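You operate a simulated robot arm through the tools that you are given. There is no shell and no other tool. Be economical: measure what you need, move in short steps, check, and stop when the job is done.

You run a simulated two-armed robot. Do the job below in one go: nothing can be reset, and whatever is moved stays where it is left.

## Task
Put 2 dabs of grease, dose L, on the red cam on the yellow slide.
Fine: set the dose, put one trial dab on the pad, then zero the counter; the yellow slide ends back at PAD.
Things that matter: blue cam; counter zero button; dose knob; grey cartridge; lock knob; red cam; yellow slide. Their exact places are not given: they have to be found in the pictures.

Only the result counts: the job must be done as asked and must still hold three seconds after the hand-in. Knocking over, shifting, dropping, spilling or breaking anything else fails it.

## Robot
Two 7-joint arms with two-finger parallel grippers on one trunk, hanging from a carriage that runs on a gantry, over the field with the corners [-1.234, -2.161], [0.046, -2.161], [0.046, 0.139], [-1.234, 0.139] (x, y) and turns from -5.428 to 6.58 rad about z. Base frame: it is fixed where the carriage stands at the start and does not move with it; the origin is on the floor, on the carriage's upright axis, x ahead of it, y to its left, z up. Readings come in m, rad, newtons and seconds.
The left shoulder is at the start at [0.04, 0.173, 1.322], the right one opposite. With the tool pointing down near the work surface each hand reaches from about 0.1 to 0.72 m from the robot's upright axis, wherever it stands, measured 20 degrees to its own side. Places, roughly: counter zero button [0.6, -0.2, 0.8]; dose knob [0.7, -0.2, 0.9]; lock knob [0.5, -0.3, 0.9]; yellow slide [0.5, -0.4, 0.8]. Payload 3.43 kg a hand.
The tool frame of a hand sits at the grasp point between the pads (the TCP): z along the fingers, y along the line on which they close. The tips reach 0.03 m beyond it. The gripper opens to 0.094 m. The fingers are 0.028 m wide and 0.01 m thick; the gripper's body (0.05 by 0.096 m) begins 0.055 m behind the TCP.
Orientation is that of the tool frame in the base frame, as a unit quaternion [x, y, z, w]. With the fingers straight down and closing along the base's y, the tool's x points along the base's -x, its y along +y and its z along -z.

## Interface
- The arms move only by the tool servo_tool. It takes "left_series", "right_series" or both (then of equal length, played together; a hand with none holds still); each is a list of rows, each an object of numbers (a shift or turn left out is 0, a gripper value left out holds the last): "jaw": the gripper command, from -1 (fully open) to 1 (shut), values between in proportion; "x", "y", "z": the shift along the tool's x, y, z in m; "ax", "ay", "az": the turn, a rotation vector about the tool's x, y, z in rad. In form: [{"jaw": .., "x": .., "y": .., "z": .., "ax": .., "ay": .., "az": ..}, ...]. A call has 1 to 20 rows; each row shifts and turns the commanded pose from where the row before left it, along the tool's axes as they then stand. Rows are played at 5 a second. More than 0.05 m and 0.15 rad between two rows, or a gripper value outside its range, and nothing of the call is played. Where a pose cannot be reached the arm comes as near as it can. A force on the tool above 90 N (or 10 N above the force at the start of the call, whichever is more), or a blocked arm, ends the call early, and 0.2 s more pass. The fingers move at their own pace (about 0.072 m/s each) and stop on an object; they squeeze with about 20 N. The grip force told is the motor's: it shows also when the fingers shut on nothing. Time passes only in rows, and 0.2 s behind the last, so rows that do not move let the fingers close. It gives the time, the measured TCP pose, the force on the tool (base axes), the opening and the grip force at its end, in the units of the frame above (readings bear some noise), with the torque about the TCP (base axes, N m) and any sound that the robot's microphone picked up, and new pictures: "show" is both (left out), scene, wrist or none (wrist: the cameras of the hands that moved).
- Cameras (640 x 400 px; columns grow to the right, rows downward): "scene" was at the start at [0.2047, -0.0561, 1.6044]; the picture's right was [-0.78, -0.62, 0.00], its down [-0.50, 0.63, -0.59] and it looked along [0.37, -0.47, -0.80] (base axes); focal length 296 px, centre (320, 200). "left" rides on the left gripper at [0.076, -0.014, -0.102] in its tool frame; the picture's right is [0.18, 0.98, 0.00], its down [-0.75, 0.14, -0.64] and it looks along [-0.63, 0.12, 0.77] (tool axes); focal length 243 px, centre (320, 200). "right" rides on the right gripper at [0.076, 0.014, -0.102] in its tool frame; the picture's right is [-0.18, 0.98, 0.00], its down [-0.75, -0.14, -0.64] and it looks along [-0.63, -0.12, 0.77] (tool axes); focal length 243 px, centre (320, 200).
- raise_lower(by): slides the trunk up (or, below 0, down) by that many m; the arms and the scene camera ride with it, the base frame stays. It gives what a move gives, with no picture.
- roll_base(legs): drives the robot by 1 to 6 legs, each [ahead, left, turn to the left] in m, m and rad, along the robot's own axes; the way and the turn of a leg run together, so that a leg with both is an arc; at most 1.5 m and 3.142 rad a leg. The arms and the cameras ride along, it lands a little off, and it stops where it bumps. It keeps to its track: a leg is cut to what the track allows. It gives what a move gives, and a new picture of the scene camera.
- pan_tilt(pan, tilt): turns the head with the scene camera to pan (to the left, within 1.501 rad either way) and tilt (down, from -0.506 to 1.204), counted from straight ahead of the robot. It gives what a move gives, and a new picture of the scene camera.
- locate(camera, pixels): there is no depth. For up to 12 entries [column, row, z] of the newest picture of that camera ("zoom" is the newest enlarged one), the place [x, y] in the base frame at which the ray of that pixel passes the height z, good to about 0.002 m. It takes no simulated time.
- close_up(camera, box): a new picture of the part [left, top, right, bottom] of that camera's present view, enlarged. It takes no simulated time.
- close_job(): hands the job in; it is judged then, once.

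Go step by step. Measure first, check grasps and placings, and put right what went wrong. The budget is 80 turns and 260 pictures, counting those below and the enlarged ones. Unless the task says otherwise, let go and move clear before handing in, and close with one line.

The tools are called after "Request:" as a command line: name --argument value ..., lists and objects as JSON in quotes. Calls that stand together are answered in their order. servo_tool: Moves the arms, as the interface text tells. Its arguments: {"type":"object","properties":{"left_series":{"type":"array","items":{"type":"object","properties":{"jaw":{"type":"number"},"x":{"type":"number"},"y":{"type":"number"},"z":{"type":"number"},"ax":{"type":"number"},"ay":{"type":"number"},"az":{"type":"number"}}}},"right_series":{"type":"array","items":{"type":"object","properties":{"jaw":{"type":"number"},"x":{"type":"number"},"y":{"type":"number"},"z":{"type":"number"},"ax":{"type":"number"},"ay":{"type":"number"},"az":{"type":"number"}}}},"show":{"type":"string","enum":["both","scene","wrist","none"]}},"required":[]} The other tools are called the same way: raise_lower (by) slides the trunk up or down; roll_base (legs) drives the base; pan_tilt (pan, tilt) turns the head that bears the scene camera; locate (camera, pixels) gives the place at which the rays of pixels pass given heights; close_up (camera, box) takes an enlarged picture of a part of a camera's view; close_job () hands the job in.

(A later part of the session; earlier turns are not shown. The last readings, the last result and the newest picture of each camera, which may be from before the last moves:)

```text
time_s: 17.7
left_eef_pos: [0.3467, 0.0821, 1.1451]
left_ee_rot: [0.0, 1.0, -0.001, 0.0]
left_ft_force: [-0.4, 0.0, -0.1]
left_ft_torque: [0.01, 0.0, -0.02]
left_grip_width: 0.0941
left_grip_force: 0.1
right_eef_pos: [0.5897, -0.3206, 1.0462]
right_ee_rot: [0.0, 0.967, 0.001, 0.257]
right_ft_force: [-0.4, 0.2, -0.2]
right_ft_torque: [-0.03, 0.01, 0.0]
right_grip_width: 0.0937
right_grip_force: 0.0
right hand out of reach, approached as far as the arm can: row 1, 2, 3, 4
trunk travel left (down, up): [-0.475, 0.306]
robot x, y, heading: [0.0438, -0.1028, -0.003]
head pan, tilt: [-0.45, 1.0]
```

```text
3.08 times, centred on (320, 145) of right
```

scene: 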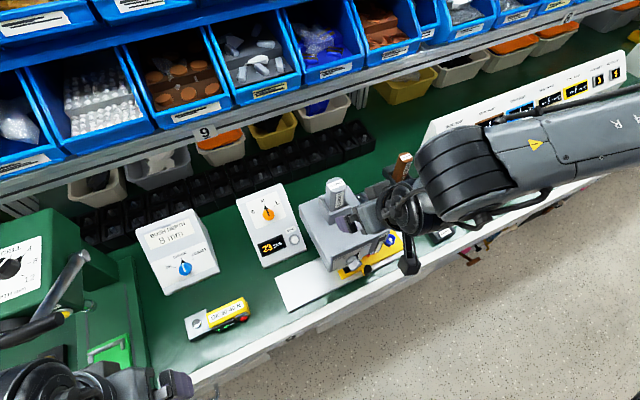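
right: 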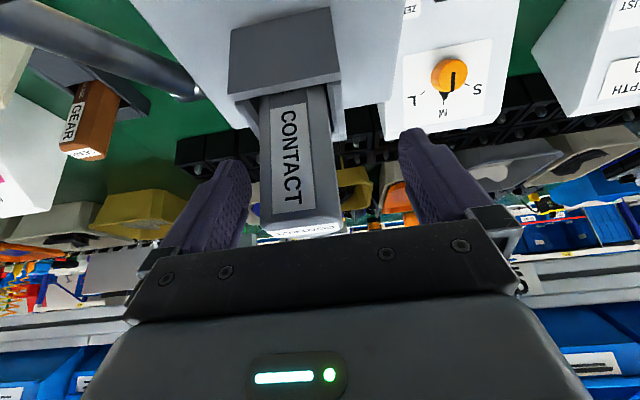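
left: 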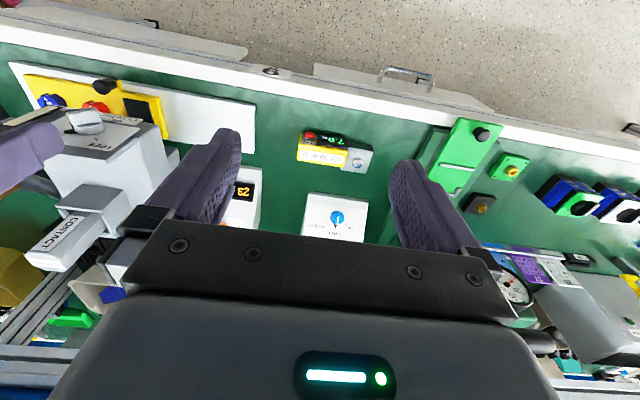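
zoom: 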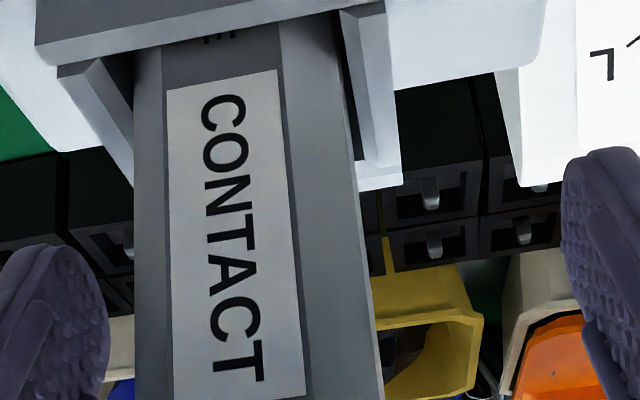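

The arm can't reach further inward, and the hand is straddling the cartridge—retreat the way it came, then shift the base left by 0.17 m.

Request:
servo_tool --right_series '[{"z": -0.04, "x": 0.02}, {"z": -0.04, "x": 0.02}, {"z": -0.04, "x": 0.02}, {}]' --show "none"

Request:
roll_base --legs '[[0, 0.165, 0]]'

Request:
servo_tool --right_series '[{}]' --show "wrist"

```text
time_s: 18.7
left_eef_pos: [0.3483, 0.0824, 1.145]
left_ee_rot: [0.0, 1.0, 0.001, 0.0]
left_ft_force: [-0.2, 0.4, 0.0]
left_ft_torque: [0.01, 0.03, 0.0]
left_grip_width: 0.0939
left_grip_force: 0.0
right_eef_pos: [0.48, -0.3215, 1.1189]
right_ee_rot: [0.001, 0.967, 0.0, 0.255]
right_ft_force: [0.2, 0.4, -0.4]
right_ft_torque: [0.02, 0.01, -0.03]
right_grip_width: 0.0941
right_grip_force: 0.0
trunk travel left (down, up): [-0.475, 0.306]
robot x, y, heading: [0.0417, -0.0992, -0.007]
head pan, tilt: [-0.45, 1.0]
```

```text
time_s: 20.1
left_eef_pos: [0.3485, 0.2437, 1.1458]
left_ee_rot: [0.003, 1.0, 0.001, 0.001]
left_ft_force: [0.0, 1.4, 0.0]
left_ft_torque: [-0.03, -0.02, 0.0]
left_grip_width: 0.0941
left_grip_force: 0.0
right_eef_pos: [0.4801, -0.1592, 1.1182]
right_ee_rot: [0.003, 0.967, 0.0, 0.256]
right_ft_force: [-0.5, 0.3, -0.4]
right_ft_torque: [-0.02, -0.01, -0.02]
right_grip_width: 0.0942
right_grip_force: 0.1
trunk travel left (down, up): [-0.475, 0.306]
robot x, y, heading: [0.0427, 0.0638, -0.006]
head pan, tilt: [-0.45, 1.0]
```

scene: 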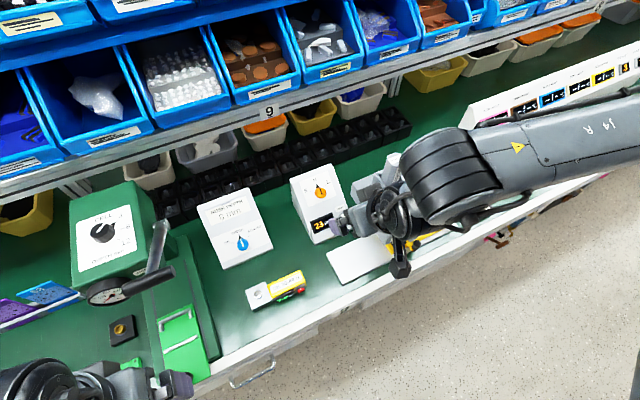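

```text
time_s: 20.5
left_eef_pos: [0.3466, 0.2434, 1.1437]
left_ee_rot: [0.002, 1.0, 0.0, 0.001]
left_ft_force: [0.0, 0.3, -0.4]
left_ft_torque: [0.03, -0.02, 0.0]
left_grip_width: 0.094
left_grip_force: 0.1
right_eef_pos: [0.4791, -0.1604, 1.1192]
right_ee_rot: [0.002, 0.967, 0.0, 0.256]
right_ft_force: [0.6, -0.6, 0.4]
right_ft_torque: [0.0, -0.01, 0.01]
right_grip_width: 0.094
right_grip_force: 0.1
trunk travel left (down, up): [-0.475, 0.306]
robot x, y, heading: [0.0442, 0.0597, -0.009]
head pan, tilt: [-0.45, 1.0]
```

right: 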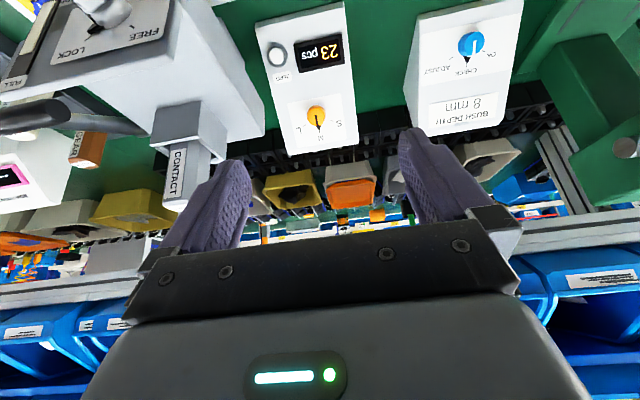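

Dose knob now in the gap at (316,117). Verify position and approach to a standoff.

Request:
close_up --camera "right" --box '[240, 0, 400, 160]'

Request:
locate --camera "right" --pixels '[[316, 115, 0.886], [277, 54, 0.827], [300, 154, 0.9], [358, 138, 0.9], [267, 68, 0.8], [349, 52, 0.8]]'

Request:
servo_tool --right_series '[{"z": 0.04, "x": -0.015}, {"z": 0.04, "x": -0.015}, {"z": 0.04, "x": -0.015, "y": -0.01}, {"z": 0.04, "x": -0.015, "y": -0.01}, {"z": 0.03, "x": -0.01}, {}]' --show "wrist"

Request:
close_up --camera "right" --box '[220, 60, 420, 220]'

```text
2.50 times, centred on (320, 80) of right
```

zoom: 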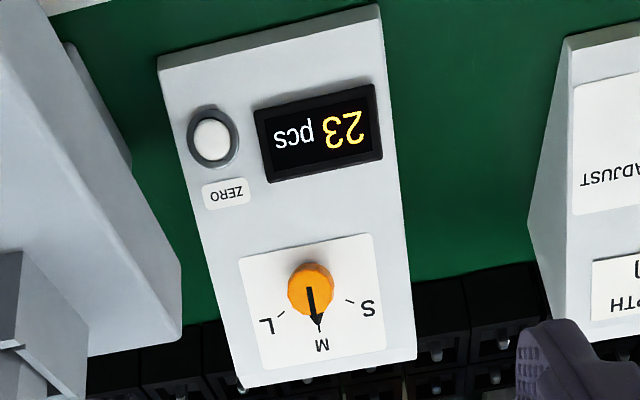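

```text
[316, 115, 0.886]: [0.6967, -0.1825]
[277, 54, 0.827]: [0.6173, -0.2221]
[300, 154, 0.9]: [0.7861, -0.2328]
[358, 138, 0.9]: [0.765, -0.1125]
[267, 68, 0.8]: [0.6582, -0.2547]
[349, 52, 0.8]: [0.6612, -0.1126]
```

```text
time_s: 21.9
left_eef_pos: [0.3492, 0.2447, 1.1449]
left_ee_rot: [0.003, 1.0, 0.0, 0.0]
left_ft_force: [-0.4, 0.8, 0.6]
left_ft_torque: [0.01, 0.03, -0.01]
left_grip_width: 0.0937
left_grip_force: 0.1
right_eef_pos: [0.6279, -0.1896, 0.9962]
right_ee_rot: [0.002, 0.967, 0.0, 0.256]
right_ft_force: [0.5, -0.5, 0.2]
right_ft_torque: [0.04, -0.02, 0.0]
right_grip_width: 0.0939
right_grip_force: 0.1
right hand out of reach, approached as far as the arm can: row 5
trunk travel left (down, up): [-0.475, 0.306]
robot x, y, heading: [0.042, 0.0616, -0.009]
head pan, tilt: [-0.45, 1.0]
```

right: 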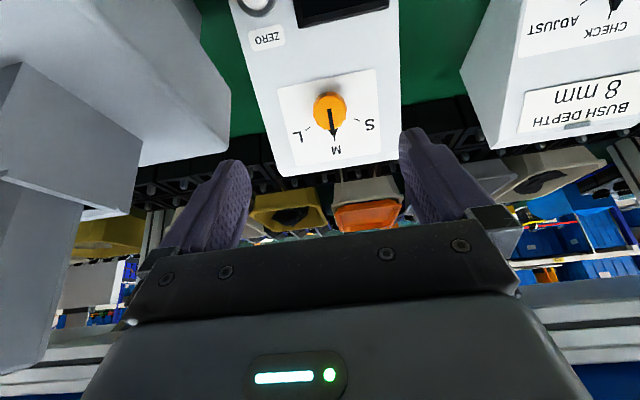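

```text
2.50 times, centred on (320, 140) of right
```

zoom: 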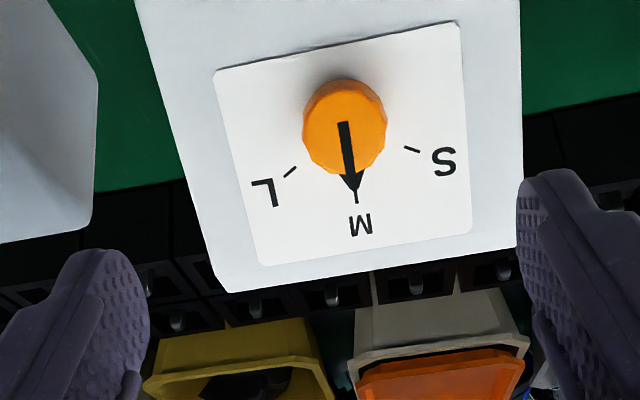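

Reach is limited ahead; knob is on line. Lower the trunk 5 cm to ease reach (hand still clear), then continue.

Request:
raise_lower --by -0.05

Request:
servo_tool --right_series '[{"x": -0.015, "z": 0.005, "y": 0.004}, {"x": -0.015, "z": 0.005, "y": 0.004}, {}]' --show "wrist"

Request:
close_up --camera "right" --box '[220, 60, 420, 220]'

```text
time_s: 22.9
left_eef_pos: [0.348, 0.2422, 1.096]
left_ee_rot: [0.003, 1.0, 0.0, 0.0]
left_ft_force: [-0.4, -0.7, -0.6]
left_ft_torque: [0.0, 0.01, 0.03]
left_grip_width: 0.0942
left_grip_force: 0.1
right_eef_pos: [0.6271, -0.1898, 0.9462]
right_ee_rot: [0.002, 0.967, 0.0, 0.256]
right_ft_force: [0.1, -0.4, -0.4]
right_ft_torque: [-0.04, 0.02, 0.01]
right_grip_width: 0.0937
right_grip_force: 0.0
trunk travel left (down, up): [-0.425, 0.356]
robot x, y, heading: [0.0425, 0.0641, -0.004]
head pan, tilt: [-0.45, 1.0]
```

```text
time_s: 23.6
left_eef_pos: [0.3475, 0.2434, 1.0951]
left_ee_rot: [0.003, 1.0, -0.001, 0.001]
left_ft_force: [0.4, -0.3, -0.2]
left_ft_torque: [0.0, 0.02, 0.01]
left_grip_width: 0.0941
left_grip_force: 0.0
right_eef_pos: [0.65, -0.1916, 0.9636]
right_ee_rot: [0.002, 0.967, 0.001, 0.256]
right_ft_force: [-0.1, -0.1, 0.5]
right_ft_torque: [0.03, 0.03, 0.02]
right_grip_width: 0.0939
right_grip_force: 0.1
right hand out of reach, approached as far as the arm can: row 1, 2
trunk travel left (down, up): [-0.425, 0.356]
robot x, y, heading: [0.0438, 0.0644, -0.009]
head pan, tilt: [-0.45, 1.0]
```

right: 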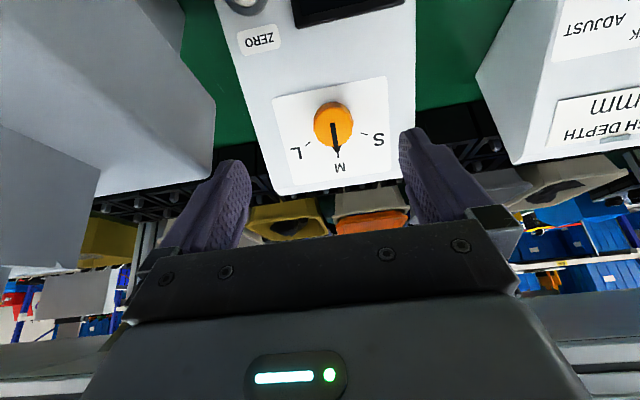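

```text
2.50 times, centred on (320, 140) of right
```

zoom: 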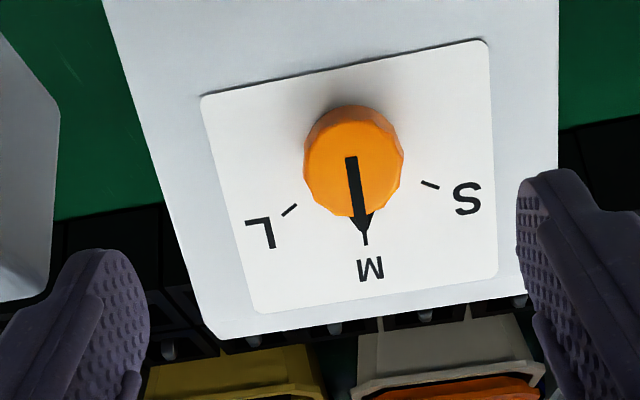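

Still limited somewhere. I'll back off and run a small reach test: reduce pitch to see which rows the arm accepts.

Request:
servo_tool --right_series '[{"z": -0.03}, {"y": 0.015}, {"ay": 0.13}, {"y": 0.015}, {"ay": 0.13}, {"y": 0.01}, {"x": -0.02}, {"x": -0.02}, {}]' --show "none"

```text
time_s: 25.6
left_eef_pos: [0.3474, 0.2423, 1.0953]
left_ee_rot: [0.003, 1.0, -0.001, 0.001]
left_ft_force: [0.4, -0.2, -0.1]
left_ft_torque: [0.03, 0.0, 0.01]
left_grip_width: 0.0941
left_grip_force: 0.2
right_eef_pos: [0.6412, -0.1822, 1.0199]
right_ee_rot: [0.003, 0.992, 0.001, 0.13]
right_ft_force: [0.6, -0.3, 0.8]
right_ft_torque: [-0.01, 0.01, -0.02]
right_grip_width: 0.0939
right_grip_force: 0.0
right hand out of reach, approached as far as the arm can: row 4, 5, 6, 7, 8
trunk travel left (down, up): [-0.425, 0.356]
robot x, y, heading: [0.0437, 0.0659, -0.006]
head pan, tilt: [-0.45, 1.0]
```

Test the other direction: move outward (-y) and then forward, to learn which limit binds.

Request:
servo_tool --right_series '[{"z": -0.02}, {"y": -0.03}, {"y": -0.03}, {"x": -0.03}, {"x": -0.03}, {}]' --show "scene"

```text
time_s: 27.1
left_eef_pos: [0.3484, 0.2442, 1.0953]
left_ee_rot: [0.002, 1.0, 0.0, 0.002]
left_ft_force: [0.1, 0.2, 0.8]
left_ft_torque: [-0.02, -0.01, 0.01]
left_grip_width: 0.094
left_grip_force: 0.0
right_eef_pos: [0.6894, -0.243, 1.0558]
right_ee_rot: [0.002, 0.992, 0.001, 0.13]
right_ft_force: [0.0, -0.7, -0.2]
right_ft_torque: [-0.01, 0.02, -0.04]
right_grip_width: 0.0942
right_grip_force: 0.2
trunk travel left (down, up): [-0.425, 0.356]
robot x, y, heading: [0.0423, 0.0614, -0.009]
head pan, tilt: [-0.45, 1.0]
```

scene: 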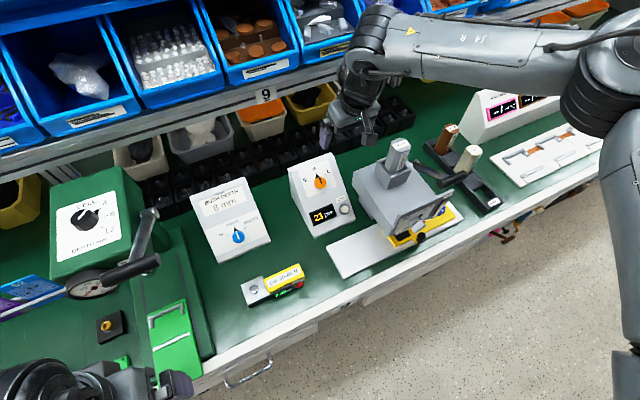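

It's an inward limit (too near the robot's midline). Shift the base left another 7 cm, then line up with the knob again at 30° pitch.

Request:
roll_base --legs '[[0, 0.072, 0]]'

Request:
servo_tool --right_series '[{"ay": -0.13}, {"ay": -0.13}, {"x": 0.03, "y": -0.005}, {"x": 0.02, "y": -0.005}, {}]' --show "wrist"

```text
time_s: 28.1
left_eef_pos: [0.3469, 0.313, 1.0947]
left_ee_rot: [0.003, 1.0, 0.0, 0.001]
left_ft_force: [0.2, 0.1, 0.4]
left_ft_torque: [-0.03, 0.04, 0.03]
left_grip_width: 0.0939
left_grip_force: 0.0
right_eef_pos: [0.6897, -0.1734, 1.0552]
right_ee_rot: [0.003, 0.992, 0.001, 0.13]
right_ft_force: [0.0, -0.5, -0.7]
right_ft_torque: [-0.03, -0.02, 0.0]
right_grip_width: 0.0942
right_grip_force: 0.2
trunk travel left (down, up): [-0.425, 0.356]
robot x, y, heading: [0.0409, 0.1327, -0.008]
head pan, tilt: [-0.45, 1.0]
```

scene: 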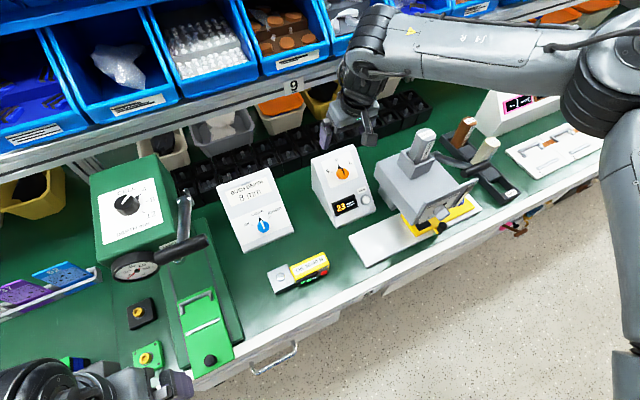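

```text
time_s: 29.3
left_eef_pos: [0.3488, 0.3119, 1.0949]
left_ee_rot: [0.003, 1.0, 0.001, 0.0]
left_ft_force: [0.0, -0.2, -0.9]
left_ft_torque: [-0.01, 0.03, -0.01]
left_grip_width: 0.0937
left_grip_force: 0.2
right_eef_pos: [0.6462, -0.1847, 1.0315]
right_ee_rot: [0.003, 0.966, 0.001, 0.257]
right_ft_force: [-0.6, 0.6, -0.1]
right_ft_torque: [0.01, 0.04, 0.01]
right_grip_width: 0.094
right_grip_force: 0.0
trunk travel left (down, up): [-0.425, 0.356]
robot x, y, heading: [0.0438, 0.133, -0.007]
head pan, tilt: [-0.45, 1.0]
```

right: 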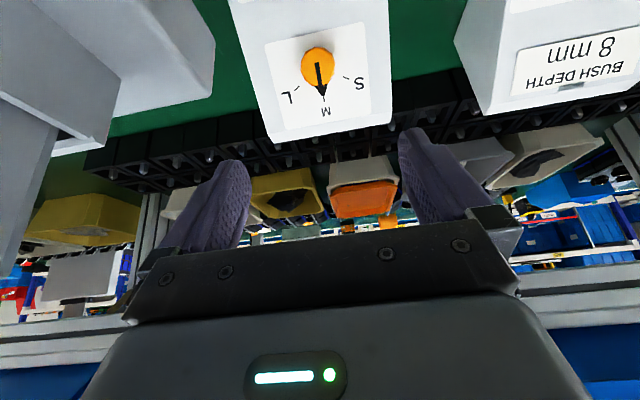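

All reachable now. Approach in line to ~4 cm short and look.

Request:
servo_tool --right_series '[{"z": 0.03, "x": 0.01, "y": 0.004}, {"z": 0.03, "x": 0.01}, {"z": 0.025, "x": 0.006}, {"z": 0.015}, {}]' --show "wrist"

Request:
close_up --camera "right" --box '[220, 90, 420, 230]'

Request:
close_up --camera "scene" --box '[280, 90, 420, 240]'

```text
time_s: 30.5
left_eef_pos: [0.3477, 0.3143, 1.0954]
left_ee_rot: [0.003, 1.0, 0.0, 0.001]
left_ft_force: [-0.2, -0.1, -0.5]
left_ft_torque: [0.01, 0.0, -0.01]
left_grip_width: 0.094
left_grip_force: 0.0
right_eef_pos: [0.6687, -0.1823, 0.9366]
right_ee_rot: [0.003, 0.966, 0.001, 0.259]
right_ft_force: [0.6, -0.2, -1.1]
right_ft_torque: [0.0, 0.01, -0.02]
right_grip_width: 0.0939
right_grip_force: 0.0
right hand out of reach, approached as far as the arm can: row 4
trunk travel left (down, up): [-0.425, 0.356]
robot x, y, heading: [0.0433, 0.1339, -0.008]
head pan, tilt: [-0.45, 1.0]
```

right: 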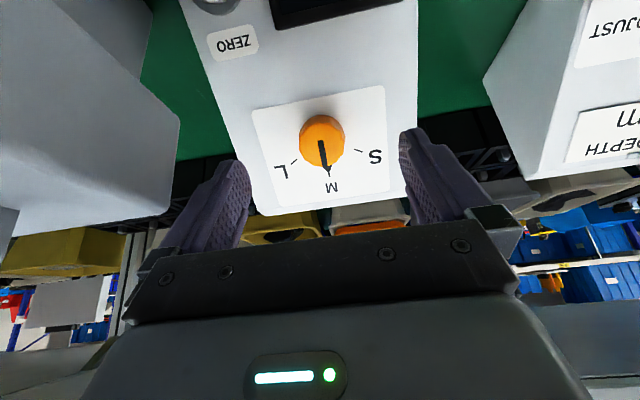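

```text
2.86 times, centred on (320, 160) of right
```

zoom: 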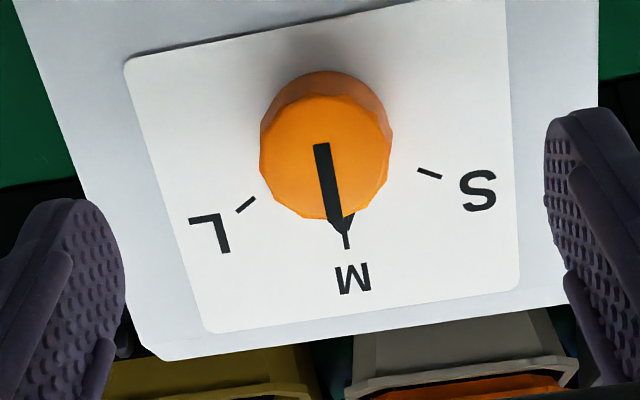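

```text
2.67 times, centred on (350, 165) of scene
```

zoom: 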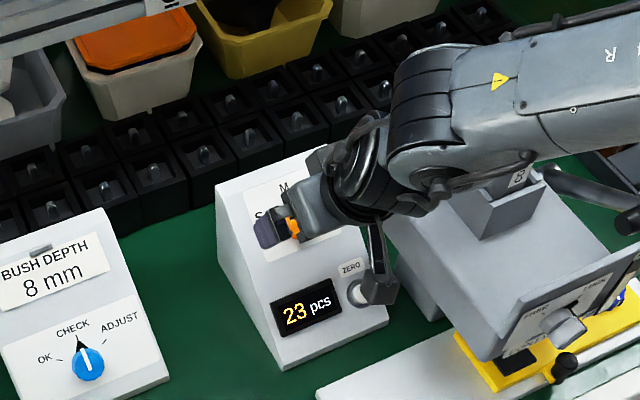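

Knob is well centred between the fingers; last bit limited by reach. Lower the trunk 3.5 cm (fingers straddle safely downslope), then nudge upslope.

Request:
raise_lower --by -0.035

Request:
servo_tool --right_series '[{"x": -0.01}, {"x": -0.01}, {}]' --show "wrist"

Request:
close_up --camera "right" --box '[220, 90, 420, 230]'

```text
time_s: 31.3
left_eef_pos: [0.3484, 0.3123, 1.0602]
left_ee_rot: [0.003, 1.0, 0.0, 0.001]
left_ft_force: [0.1, 0.7, 0.6]
left_ft_torque: [0.02, -0.03, 0.02]
left_grip_width: 0.0939
left_grip_force: 0.1
right_eef_pos: [0.6685, -0.1824, 0.9014]
right_ee_rot: [0.003, 0.966, 0.0, 0.259]
right_ft_force: [0.6, -1.2, 0.6]
right_ft_torque: [0.04, 0.02, 0.01]
right_grip_width: 0.0941
right_grip_force: 0.1
trunk travel left (down, up): [-0.39, 0.391]
robot x, y, heading: [0.0434, 0.1323, -0.007]
head pan, tilt: [-0.45, 1.0]
```

```text
time_s: 32.1
left_eef_pos: [0.3483, 0.3137, 1.0598]
left_ee_rot: [0.002, 1.0, 0.0, 0.002]
left_ft_force: [-0.2, -0.2, 0.1]
left_ft_torque: [0.01, 0.01, -0.01]
left_grip_width: 0.0938
left_grip_force: 0.1
right_eef_pos: [0.6831, -0.1848, 0.914]
right_ee_rot: [0.003, 0.966, 0.002, 0.257]
right_ft_force: [0.0, -1.0, 0.1]
right_ft_torque: [-0.01, -0.01, -0.01]
right_grip_width: 0.0941
right_grip_force: 0.1
right hand out of reach, approached as far as the arm can: row 2
trunk travel left (down, up): [-0.39, 0.391]
robot x, y, heading: [0.0469, 0.1321, -0.011]
head pan, tilt: [-0.45, 1.0]
```

right: 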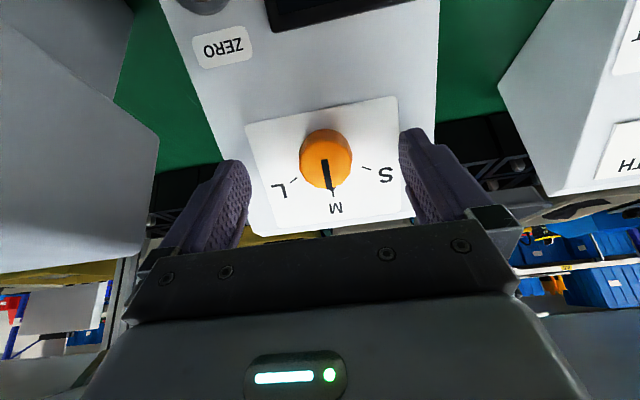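

```text
2.86 times, centred on (320, 160) of right
```

zoom: 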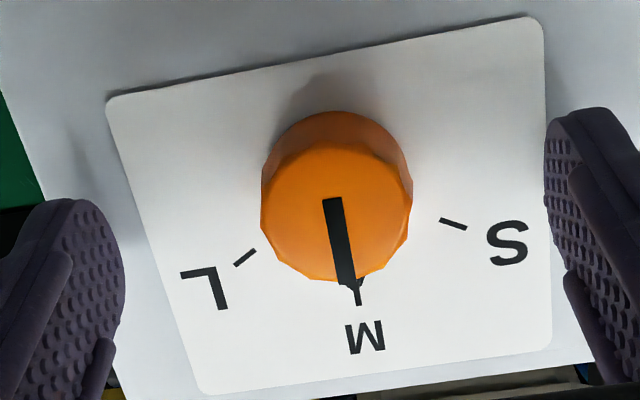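

Knob nearly in the grasp; lower the trunk 2 cm more and try a small upslope nudge, then close gently.

Request:
raise_lower --by -0.02

Request:
servo_tool --right_series '[{"x": -0.006, "y": 0.002}, {}]' --show "wrist"

Request:
close_up --camera "right" --box '[220, 90, 420, 230]'

```text
time_s: 32.5
left_eef_pos: [0.346, 0.3105, 1.0481]
left_ee_rot: [0.004, 1.0, 0.0, 0.0]
left_ft_force: [-0.2, -0.7, 0.8]
left_ft_torque: [0.02, 0.02, -0.01]
left_grip_width: 0.0939
left_grip_force: 0.0
right_eef_pos: [0.6844, -0.186, 0.9104]
right_ee_rot: [0.002, 0.965, 0.001, 0.263]
right_ft_force: [-19.5, -3.1, 15.8]
right_ft_torque: [-0.54, -0.07, 0.26]
right_grip_width: 0.0933
right_grip_force: 0.1
trunk travel left (down, up): [-0.378, 0.403]
robot x, y, heading: [0.0408, 0.131, -0.01]
head pan, tilt: [-0.45, 1.0]
stopped: the force on the tool passed its limit at 110 N (the readings are from after the stop); the commanded pose is now the measured one
```

```text
time_s: 33.1
left_eef_pos: [0.3422, 0.3109, 1.047]
left_ee_rot: [0.003, 1.0, 0.0, -0.001]
left_ft_force: [1.0, -0.9, -0.3]
left_ft_torque: [-0.01, 0.0, 0.01]
left_grip_width: 0.0938
left_grip_force: 0.0
right_eef_pos: [0.6835, -0.1864, 0.9109]
right_ee_rot: [0.003, 0.965, 0.0, 0.261]
right_ft_force: [-37.2, -9.3, 16.7]
right_ft_torque: [0.41, 0.22, 0.56]
right_grip_width: 0.0934
right_grip_force: 0.1
trunk travel left (down, up): [-0.378, 0.403]
robot x, y, heading: [0.0426, 0.1331, -0.011]
head pan, tilt: [-0.45, 1.0]
```

right: 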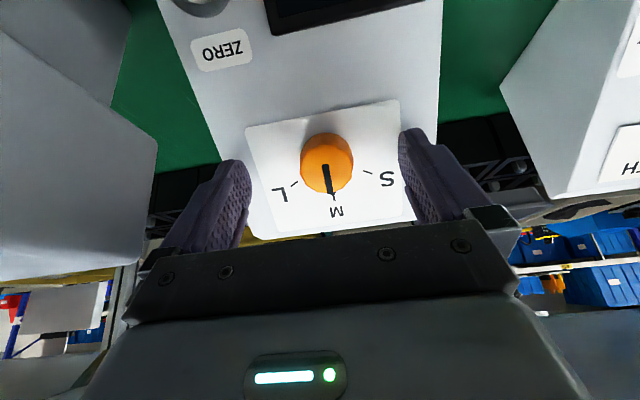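

```text
2.86 times, centred on (320, 160) of right
```

zoom: 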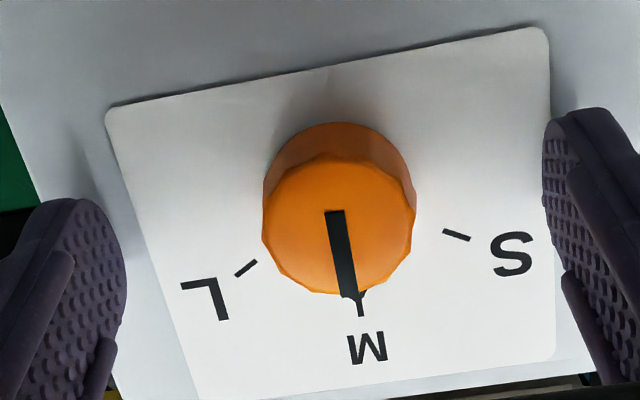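

The tips touched the panel (reaction mostly -x), so the slope is steeper, about 42°. Back off, raise the trunk slightly, and pitch 0.2 rad more.

Request:
servo_tool --right_series '[{"z": -0.015}, {"ay": -0.1}, {"ay": -0.1}, {}]' --show "wrist"

Request:
close_up --camera "right" --box '[220, 90, 420, 230]'

```text
time_s: 34.1
left_eef_pos: [0.3486, 0.3134, 1.0484]
left_ee_rot: [0.004, 1.0, -0.001, 0.001]
left_ft_force: [-0.2, 0.0, 0.7]
left_ft_torque: [-0.02, 0.02, 0.0]
left_grip_width: 0.094
left_grip_force: 0.2
right_eef_pos: [0.6836, -0.1803, 0.9272]
right_ee_rot: [0.002, 0.933, 0.004, 0.36]
right_ft_force: [-0.4, -0.1, 0.3]
right_ft_torque: [-0.01, 0.01, -0.01]
right_grip_width: 0.0942
right_grip_force: 0.2
trunk travel left (down, up): [-0.378, 0.403]
robot x, y, heading: [0.0388, 0.1307, -0.01]
head pan, tilt: [-0.45, 1.0]
```

right: 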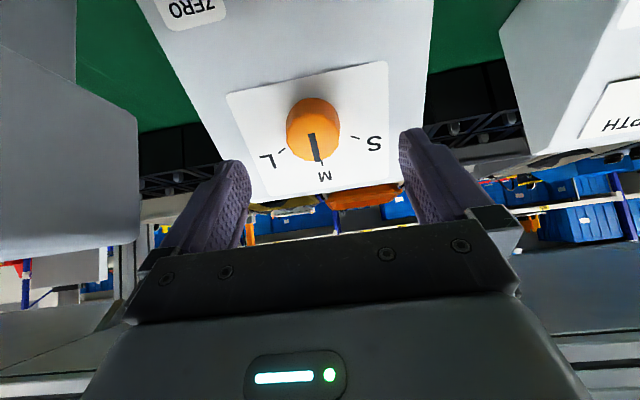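

```text
2.86 times, centred on (320, 160) of right
```

zoom: 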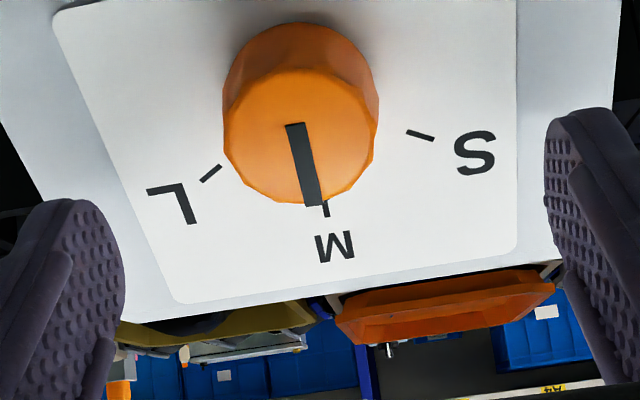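

Now face-on; knob sits ~1.6 cm downslope of the finger axis with tips level with its face. Shift, advance 1.3 cm and close.

Request:
servo_tool --right_series '[{"x": 0.016, "y": -0.001}, {"z": 0.007}, {"z": 0.006}, {}]' --show "wrist"

Request:
close_up --camera "right" --box '[220, 90, 420, 230]'

```text
time_s: 35.1
left_eef_pos: [0.3483, 0.3116, 1.0484]
left_ee_rot: [0.004, 1.0, 0.0, 0.001]
left_ft_force: [0.4, 0.3, 0.8]
left_ft_torque: [0.04, -0.01, -0.04]
left_grip_width: 0.0939
left_grip_force: 0.0
right_eef_pos: [0.6825, -0.1807, 0.9085]
right_ee_rot: [0.003, 0.933, 0.003, 0.36]
right_ft_force: [-0.7, 0.1, -0.6]
right_ft_torque: [-0.04, -0.03, 0.0]
right_grip_width: 0.0941
right_grip_force: 0.1
trunk travel left (down, up): [-0.378, 0.403]
robot x, y, heading: [0.04, 0.1316, -0.008]
head pan, tilt: [-0.45, 1.0]
```

right: 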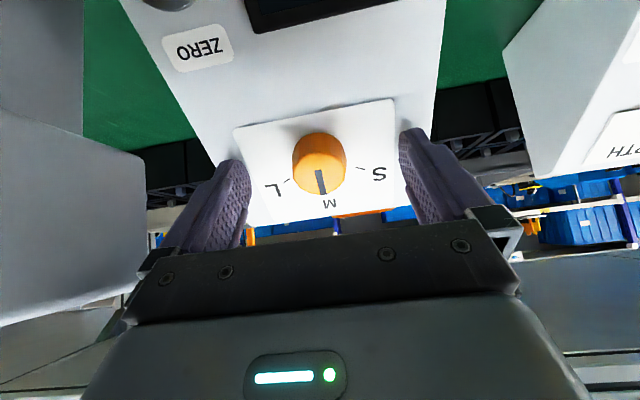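

```text
2.86 times, centred on (320, 160) of right
```

zoom: 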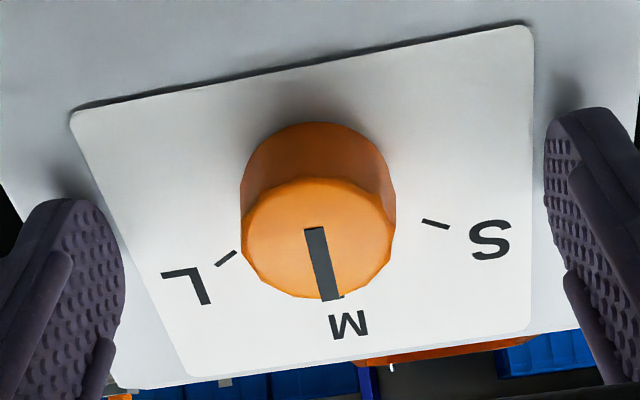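

Aligned with about 15 mm overlap. Close on the knob and turn towards L (+60° about tool z).

Request:
servo_tool --right_series '[{"jaw": 1}, {}, {}, {}, {"az": 0.1}, {"az": 0.13}, {"az": 0.13}, {"az": 0.13}, {}]' --show "wrist"

Request:
close_up --camera "right" --box '[220, 90, 420, 230]'

```text
time_s: 37.1
left_eef_pos: [0.3478, 0.3115, 1.0498]
left_ee_rot: [0.004, 1.0, 0.0, 0.0]
left_ft_force: [0.0, 0.4, 0.0]
left_ft_torque: [-0.01, 0.0, 0.02]
left_grip_width: 0.0938
left_grip_force: 0.0
right_eef_pos: [0.6808, -0.1823, 0.9076]
right_ee_rot: [0.231, 0.904, 0.09, 0.349]
right_ft_force: [1.2, -3.5, -1.4]
right_ft_torque: [-0.38, -0.6, -0.34]
right_grip_width: 0.0312
right_grip_force: 45.3
trunk travel left (down, up): [-0.378, 0.403]
robot x, y, heading: [0.0423, 0.1309, -0.009]
head pan, tilt: [-0.45, 1.0]
```

right: 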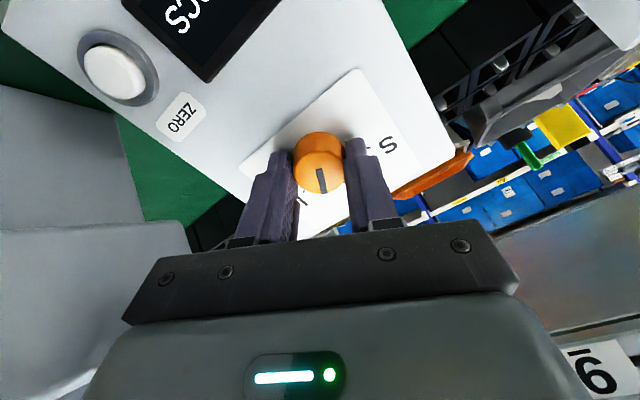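

```text
2.86 times, centred on (320, 160) of right
```

zoom: 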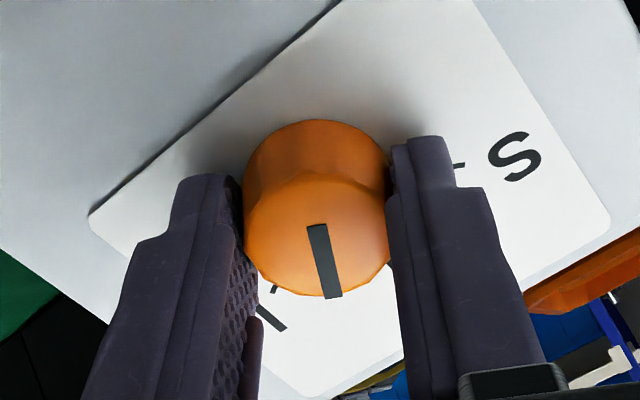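

The knob turns with the grip (28° so far, L tick at (275,289)). Continue another ~32°.

Request:
servo_tool --right_series '[{"az": 0.14}, {"az": 0.14}, {"az": 0.14}, {"az": 0.14}, {}]' --show "wrist"

Request:
close_up --camera "right" --box '[220, 90, 420, 230]'

```text
time_s: 38.0
left_eef_pos: [0.3461, 0.319, 1.0482]
left_ee_rot: [-0.001, 1.0, 0.001, 0.002]
left_ft_force: [0.2, -0.6, 0.1]
left_ft_torque: [0.07, -0.02, 0.02]
left_grip_width: 0.0941
left_grip_force: 0.0
right_eef_pos: [0.6321, -0.2431, 0.9561]
right_ee_rot: [0.4, 0.837, 0.199, 0.316]
right_ft_force: [8.5, 37.2, 0.0]
right_ft_torque: [0.41, -0.07, 0.53]
right_grip_width: 0.0
right_grip_force: 33.0
right hand out of reach, approached as far as the arm can: row 1, 2, 3, 4
trunk travel left (down, up): [-0.378, 0.403]
robot x, y, heading: [0.0434, 0.1394, -0.006]
head pan, tilt: [-0.45, 1.0]
stopped in row 4 (right hand): the force on the tool passed its limit at 110 N (the readings are from after the stop); the commanded pose is now the measured one
```

right: 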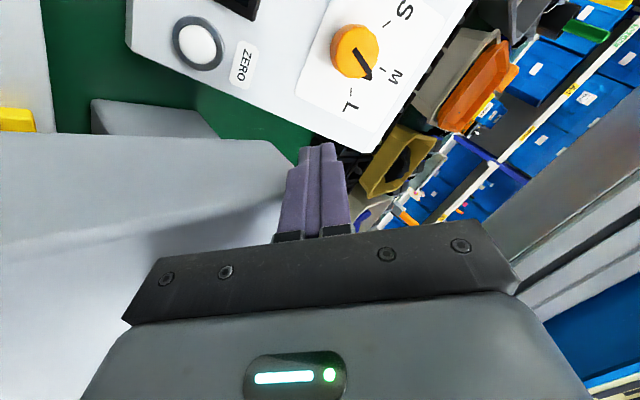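

```text
2.86 times, centred on (320, 160) of right
```

zoom: 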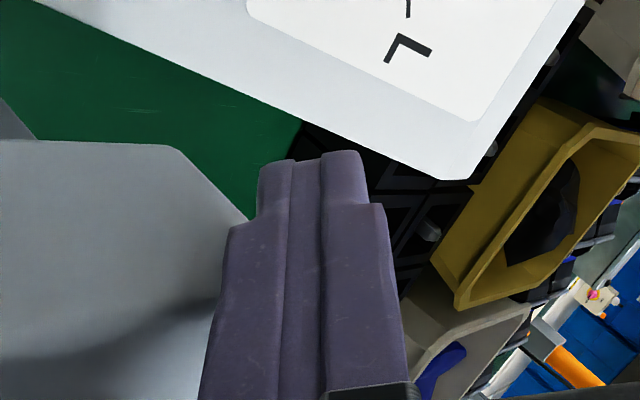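

The roll went out of reach and the hand slid off and pressed against the dispenser's side. Retract gently away (+y and back) and inspect.

Request:
servo_tool --right_series '[{"x": 0.008, "y": 0.006, "z": -0.01}, {"z": -0.03}, {"z": -0.03}, {"z": -0.03}, {}]' --show "both"

Request:
close_up --camera "scene" --box '[280, 90, 500, 280]'

Request:
close_up --camera "right" --box '[200, 0, 480, 180]'

```text
time_s: 39.2
left_eef_pos: [0.3486, 0.3161, 1.0485]
left_ee_rot: [0.001, 1.0, 0.001, 0.0]
left_ft_force: [-0.5, -0.6, 1.0]
left_ft_torque: [-0.01, 0.02, -0.01]
left_grip_width: 0.0939
left_grip_force: 0.0
right_eef_pos: [0.5553, -0.2591, 1.0249]
right_ee_rot: [0.409, 0.833, 0.189, 0.319]
right_ft_force: [-0.7, 0.1, 0.8]
right_ft_torque: [0.0, 0.04, 0.0]
right_grip_width: 0.0001
right_grip_force: 33.1
right hand out of reach, approached as far as the arm can: row 4
trunk travel left (down, up): [-0.378, 0.403]
robot x, y, heading: [0.0388, 0.1306, -0.006]
head pan, tilt: [-0.45, 1.0]
```

scene: 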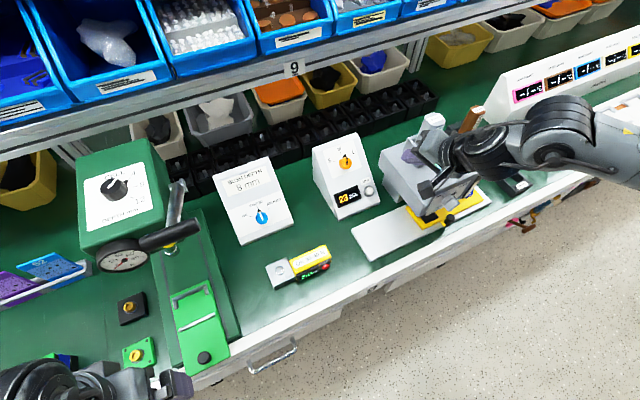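
right: 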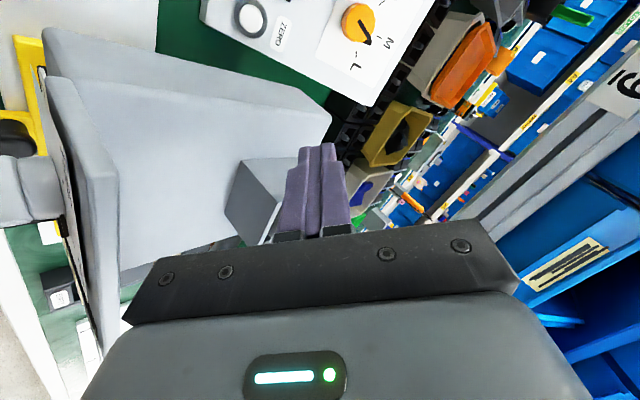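

```text
2.11 times, centred on (390, 185) of scene
```

zoom: 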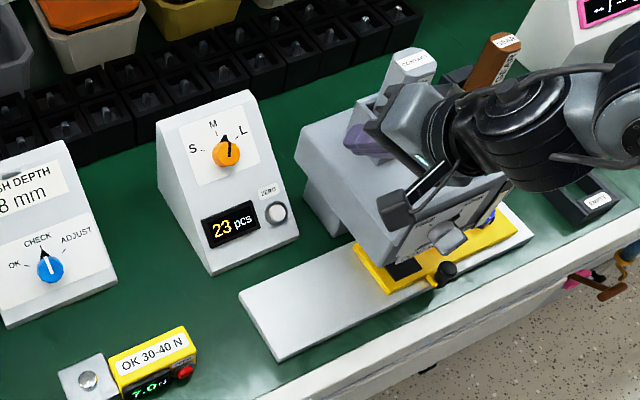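

```text
2.22 times, centred on (340, 90) of right
```

zoom: 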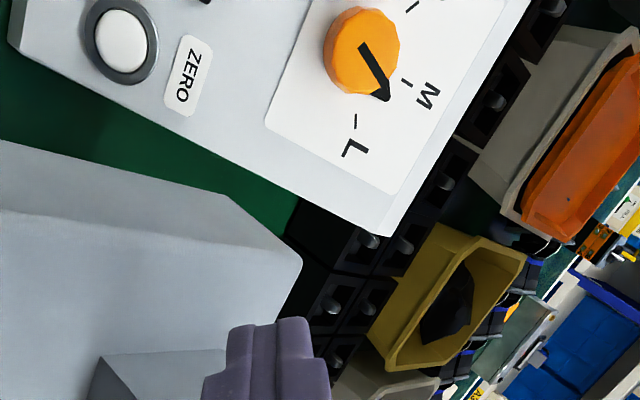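

The knob is about halfway between M and L; nothing looks displaced. Raise the hand clear of the machine and unroll it.

Request:
servo_tool --right_series '[{"z": -0.03, "x": -0.017, "y": 0.021}, {"z": -0.03, "x": -0.017, "y": 0.021}, {"az": -0.14}, {"az": -0.14}, {"az": -0.14}, {"az": -0.14}, {"az": -0.14}, {"az": -0.14}, {"az": -0.14}, {"jaw": -1}, {}, {}]' --show "both"

```text
time_s: 41.9
left_eef_pos: [0.3474, 0.3153, 1.0486]
left_ee_rot: [0.001, 1.0, 0.001, 0.001]
left_ft_force: [0.4, -0.4, -0.6]
left_ft_torque: [-0.01, -0.02, -0.02]
left_grip_width: 0.0938
left_grip_force: 0.1
right_eef_pos: [0.5425, -0.2755, 1.0574]
right_ee_rot: [-0.032, 0.928, 0.018, 0.37]
right_ft_force: [-0.1, 1.0, 0.5]
right_ft_torque: [-0.03, -0.01, -0.03]
right_grip_width: 0.0938
right_grip_force: 0.1
right hand out of reach, approached as far as the arm can: row 1, 2
trunk travel left (down, up): [-0.378, 0.403]
robot x, y, heading: [0.0422, 0.1312, -0.004]
head pan, tilt: [-0.45, 1.0]
```

scene: 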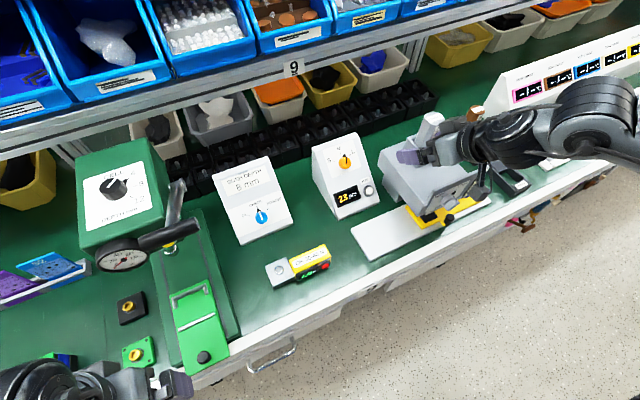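
right: 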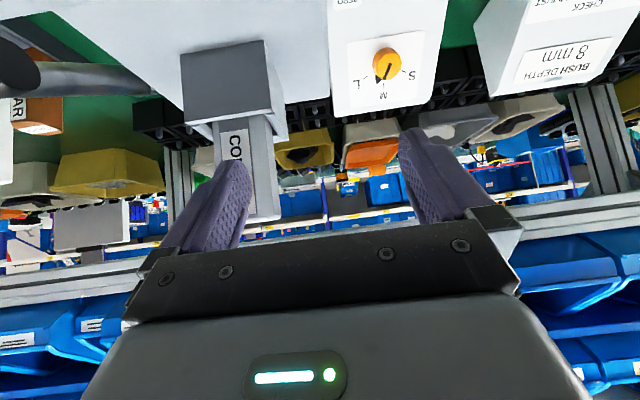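

Regrip plan: raise trunk a bit, move +y first (clear of the cartridge), then forward to the knob.

Request:
raise_lower --by 0.04

Request:
servo_tool --right_series '[{"y": 0.03}, {"y": 0.03}, {"y": 0.03}, {"az": -0.03}, {}]' --show "wrist"

```text
time_s: 42.7
left_eef_pos: [0.3467, 0.3152, 1.0886]
left_ee_rot: [0.002, 1.0, -0.001, 0.001]
left_ft_force: [-0.5, -0.1, 0.2]
left_ft_torque: [-0.02, 0.02, -0.02]
left_grip_width: 0.094
left_grip_force: 0.0
right_eef_pos: [0.5412, -0.2762, 1.0968]
right_ee_rot: [-0.031, 0.928, 0.017, 0.37]
right_ft_force: [-0.1, 0.0, 0.3]
right_ft_torque: [0.01, 0.0, -0.01]
right_grip_width: 0.094
right_grip_force: 0.1
trunk travel left (down, up): [-0.418, 0.363]
robot x, y, heading: [0.0439, 0.1339, -0.003]
head pan, tilt: [-0.45, 1.0]
```

```text
time_s: 43.9
left_eef_pos: [0.3487, 0.3164, 1.088]
left_ee_rot: [0.002, 1.0, 0.0, 0.001]
left_ft_force: [-0.5, -0.6, 0.0]
left_ft_torque: [0.01, 0.0, 0.02]
left_grip_width: 0.094
left_grip_force: 0.0
right_eef_pos: [0.5362, -0.1857, 1.0967]
right_ee_rot: [-0.045, 0.928, 0.011, 0.37]
right_ft_force: [0.3, 0.5, -0.6]
right_ft_torque: [0.01, -0.02, -0.02]
right_grip_width: 0.094
right_grip_force: 0.0
trunk travel left (down, up): [-0.418, 0.363]
robot x, y, heading: [0.044, 0.1336, -0.001]
head pan, tilt: [-0.45, 1.0]
```

right: 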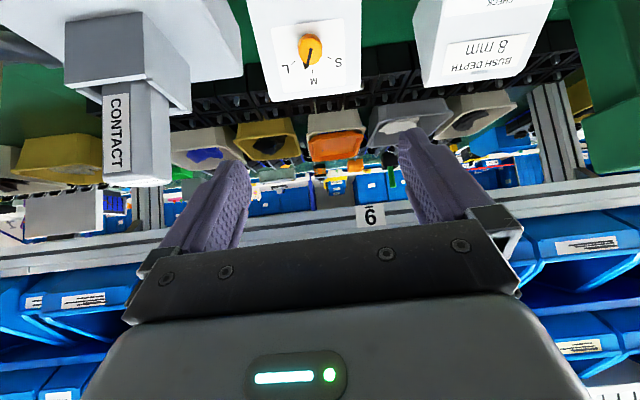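

Aim is good; approach along the knob axis to ~4 cm short.

Request:
servo_tool --right_series '[{"z": 0.045, "x": 0.004, "y": 0.002}, {"z": 0.045, "x": 0.004, "y": 0.002}, {"z": 0.045, "x": 0.004, "y": 0.002}, {"z": 0.045, "x": 0.005, "y": 0.001}, {}]' --show "wrist"

Request:
close_up --camera "right" --box '[220, 90, 420, 230]'

```text
time_s: 45.1
left_eef_pos: [0.3472, 0.3153, 1.0893]
left_ee_rot: [0.001, 1.0, 0.001, 0.001]
left_ft_force: [-0.1, -0.5, 0.0]
left_ft_torque: [0.01, 0.02, 0.0]
left_grip_width: 0.0937
left_grip_force: 0.0
right_eef_pos: [0.6483, -0.1722, 0.9534]
right_ee_rot: [-0.046, 0.927, 0.011, 0.371]
right_ft_force: [0.0, 0.7, 0.6]
right_ft_torque: [0.0, -0.01, 0.0]
right_grip_width: 0.094
right_grip_force: 0.1
trunk travel left (down, up): [-0.418, 0.363]
robot x, y, heading: [0.0435, 0.1344, -0.005]
head pan, tilt: [-0.45, 1.0]
```

right: 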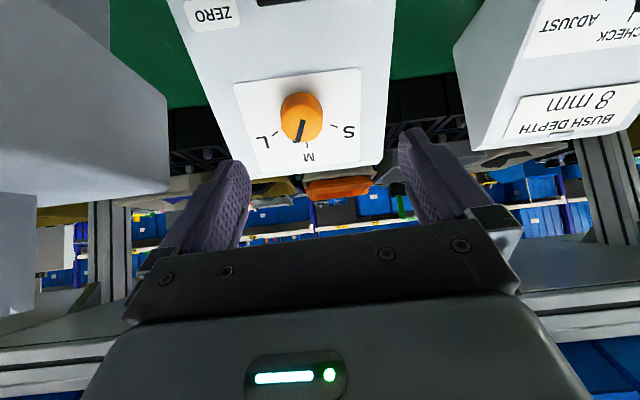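

```text
2.86 times, centred on (320, 160) of right
```

zoom: 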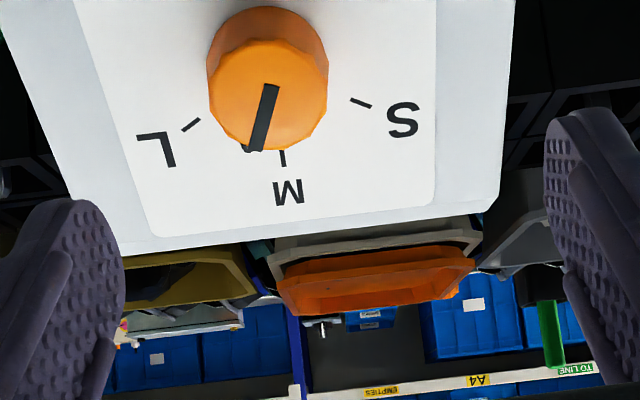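

Offset needed: 1.5 cm in -y. Shift, pre-roll a bit further back, and advance.

Request:
servo_tool --right_series '[{"y": -0.015}, {"az": -0.15}, {"z": 0.03}, {"z": 0.02}, {}]' --show "wrist"

Request:
close_up --camera "right" --box '[220, 90, 420, 230]'

```text
time_s: 46.3
left_eef_pos: [0.3456, 0.3148, 1.0884]
left_ee_rot: [0.001, 1.0, 0.0, 0.0]
left_ft_force: [0.9, -0.2, 0.6]
left_ft_torque: [-0.01, 0.02, -0.01]
left_grip_width: 0.0944
left_grip_force: 0.1
right_eef_pos: [0.6796, -0.1848, 0.9239]
right_ee_rot: [-0.114, 0.922, -0.017, 0.371]
right_ft_force: [-1.1, 0.5, -0.1]
right_ft_torque: [0.04, 0.02, 0.01]
right_grip_width: 0.0939
right_grip_force: 0.1
right hand out of reach, approached as far as the arm can: row 4
trunk travel left (down, up): [-0.418, 0.363]
robot x, y, heading: [0.0405, 0.1311, -0.007]
head pan, tilt: [-0.45, 1.0]
```

right: 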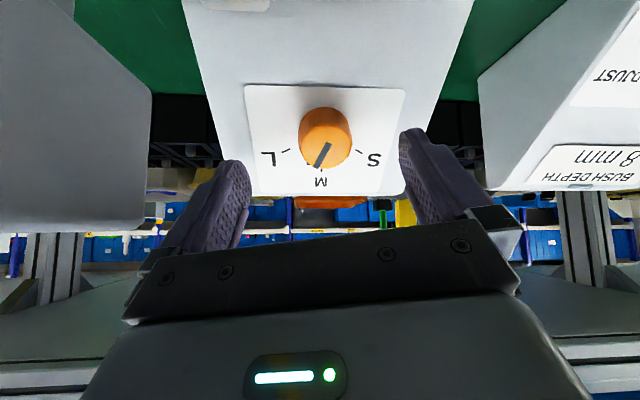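

```text
2.86 times, centred on (320, 160) of right
```

zoom: 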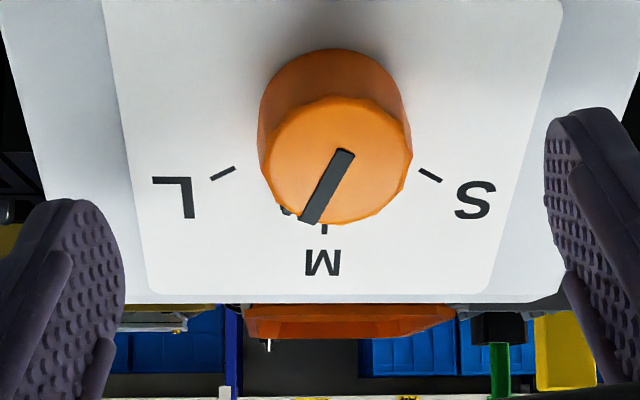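

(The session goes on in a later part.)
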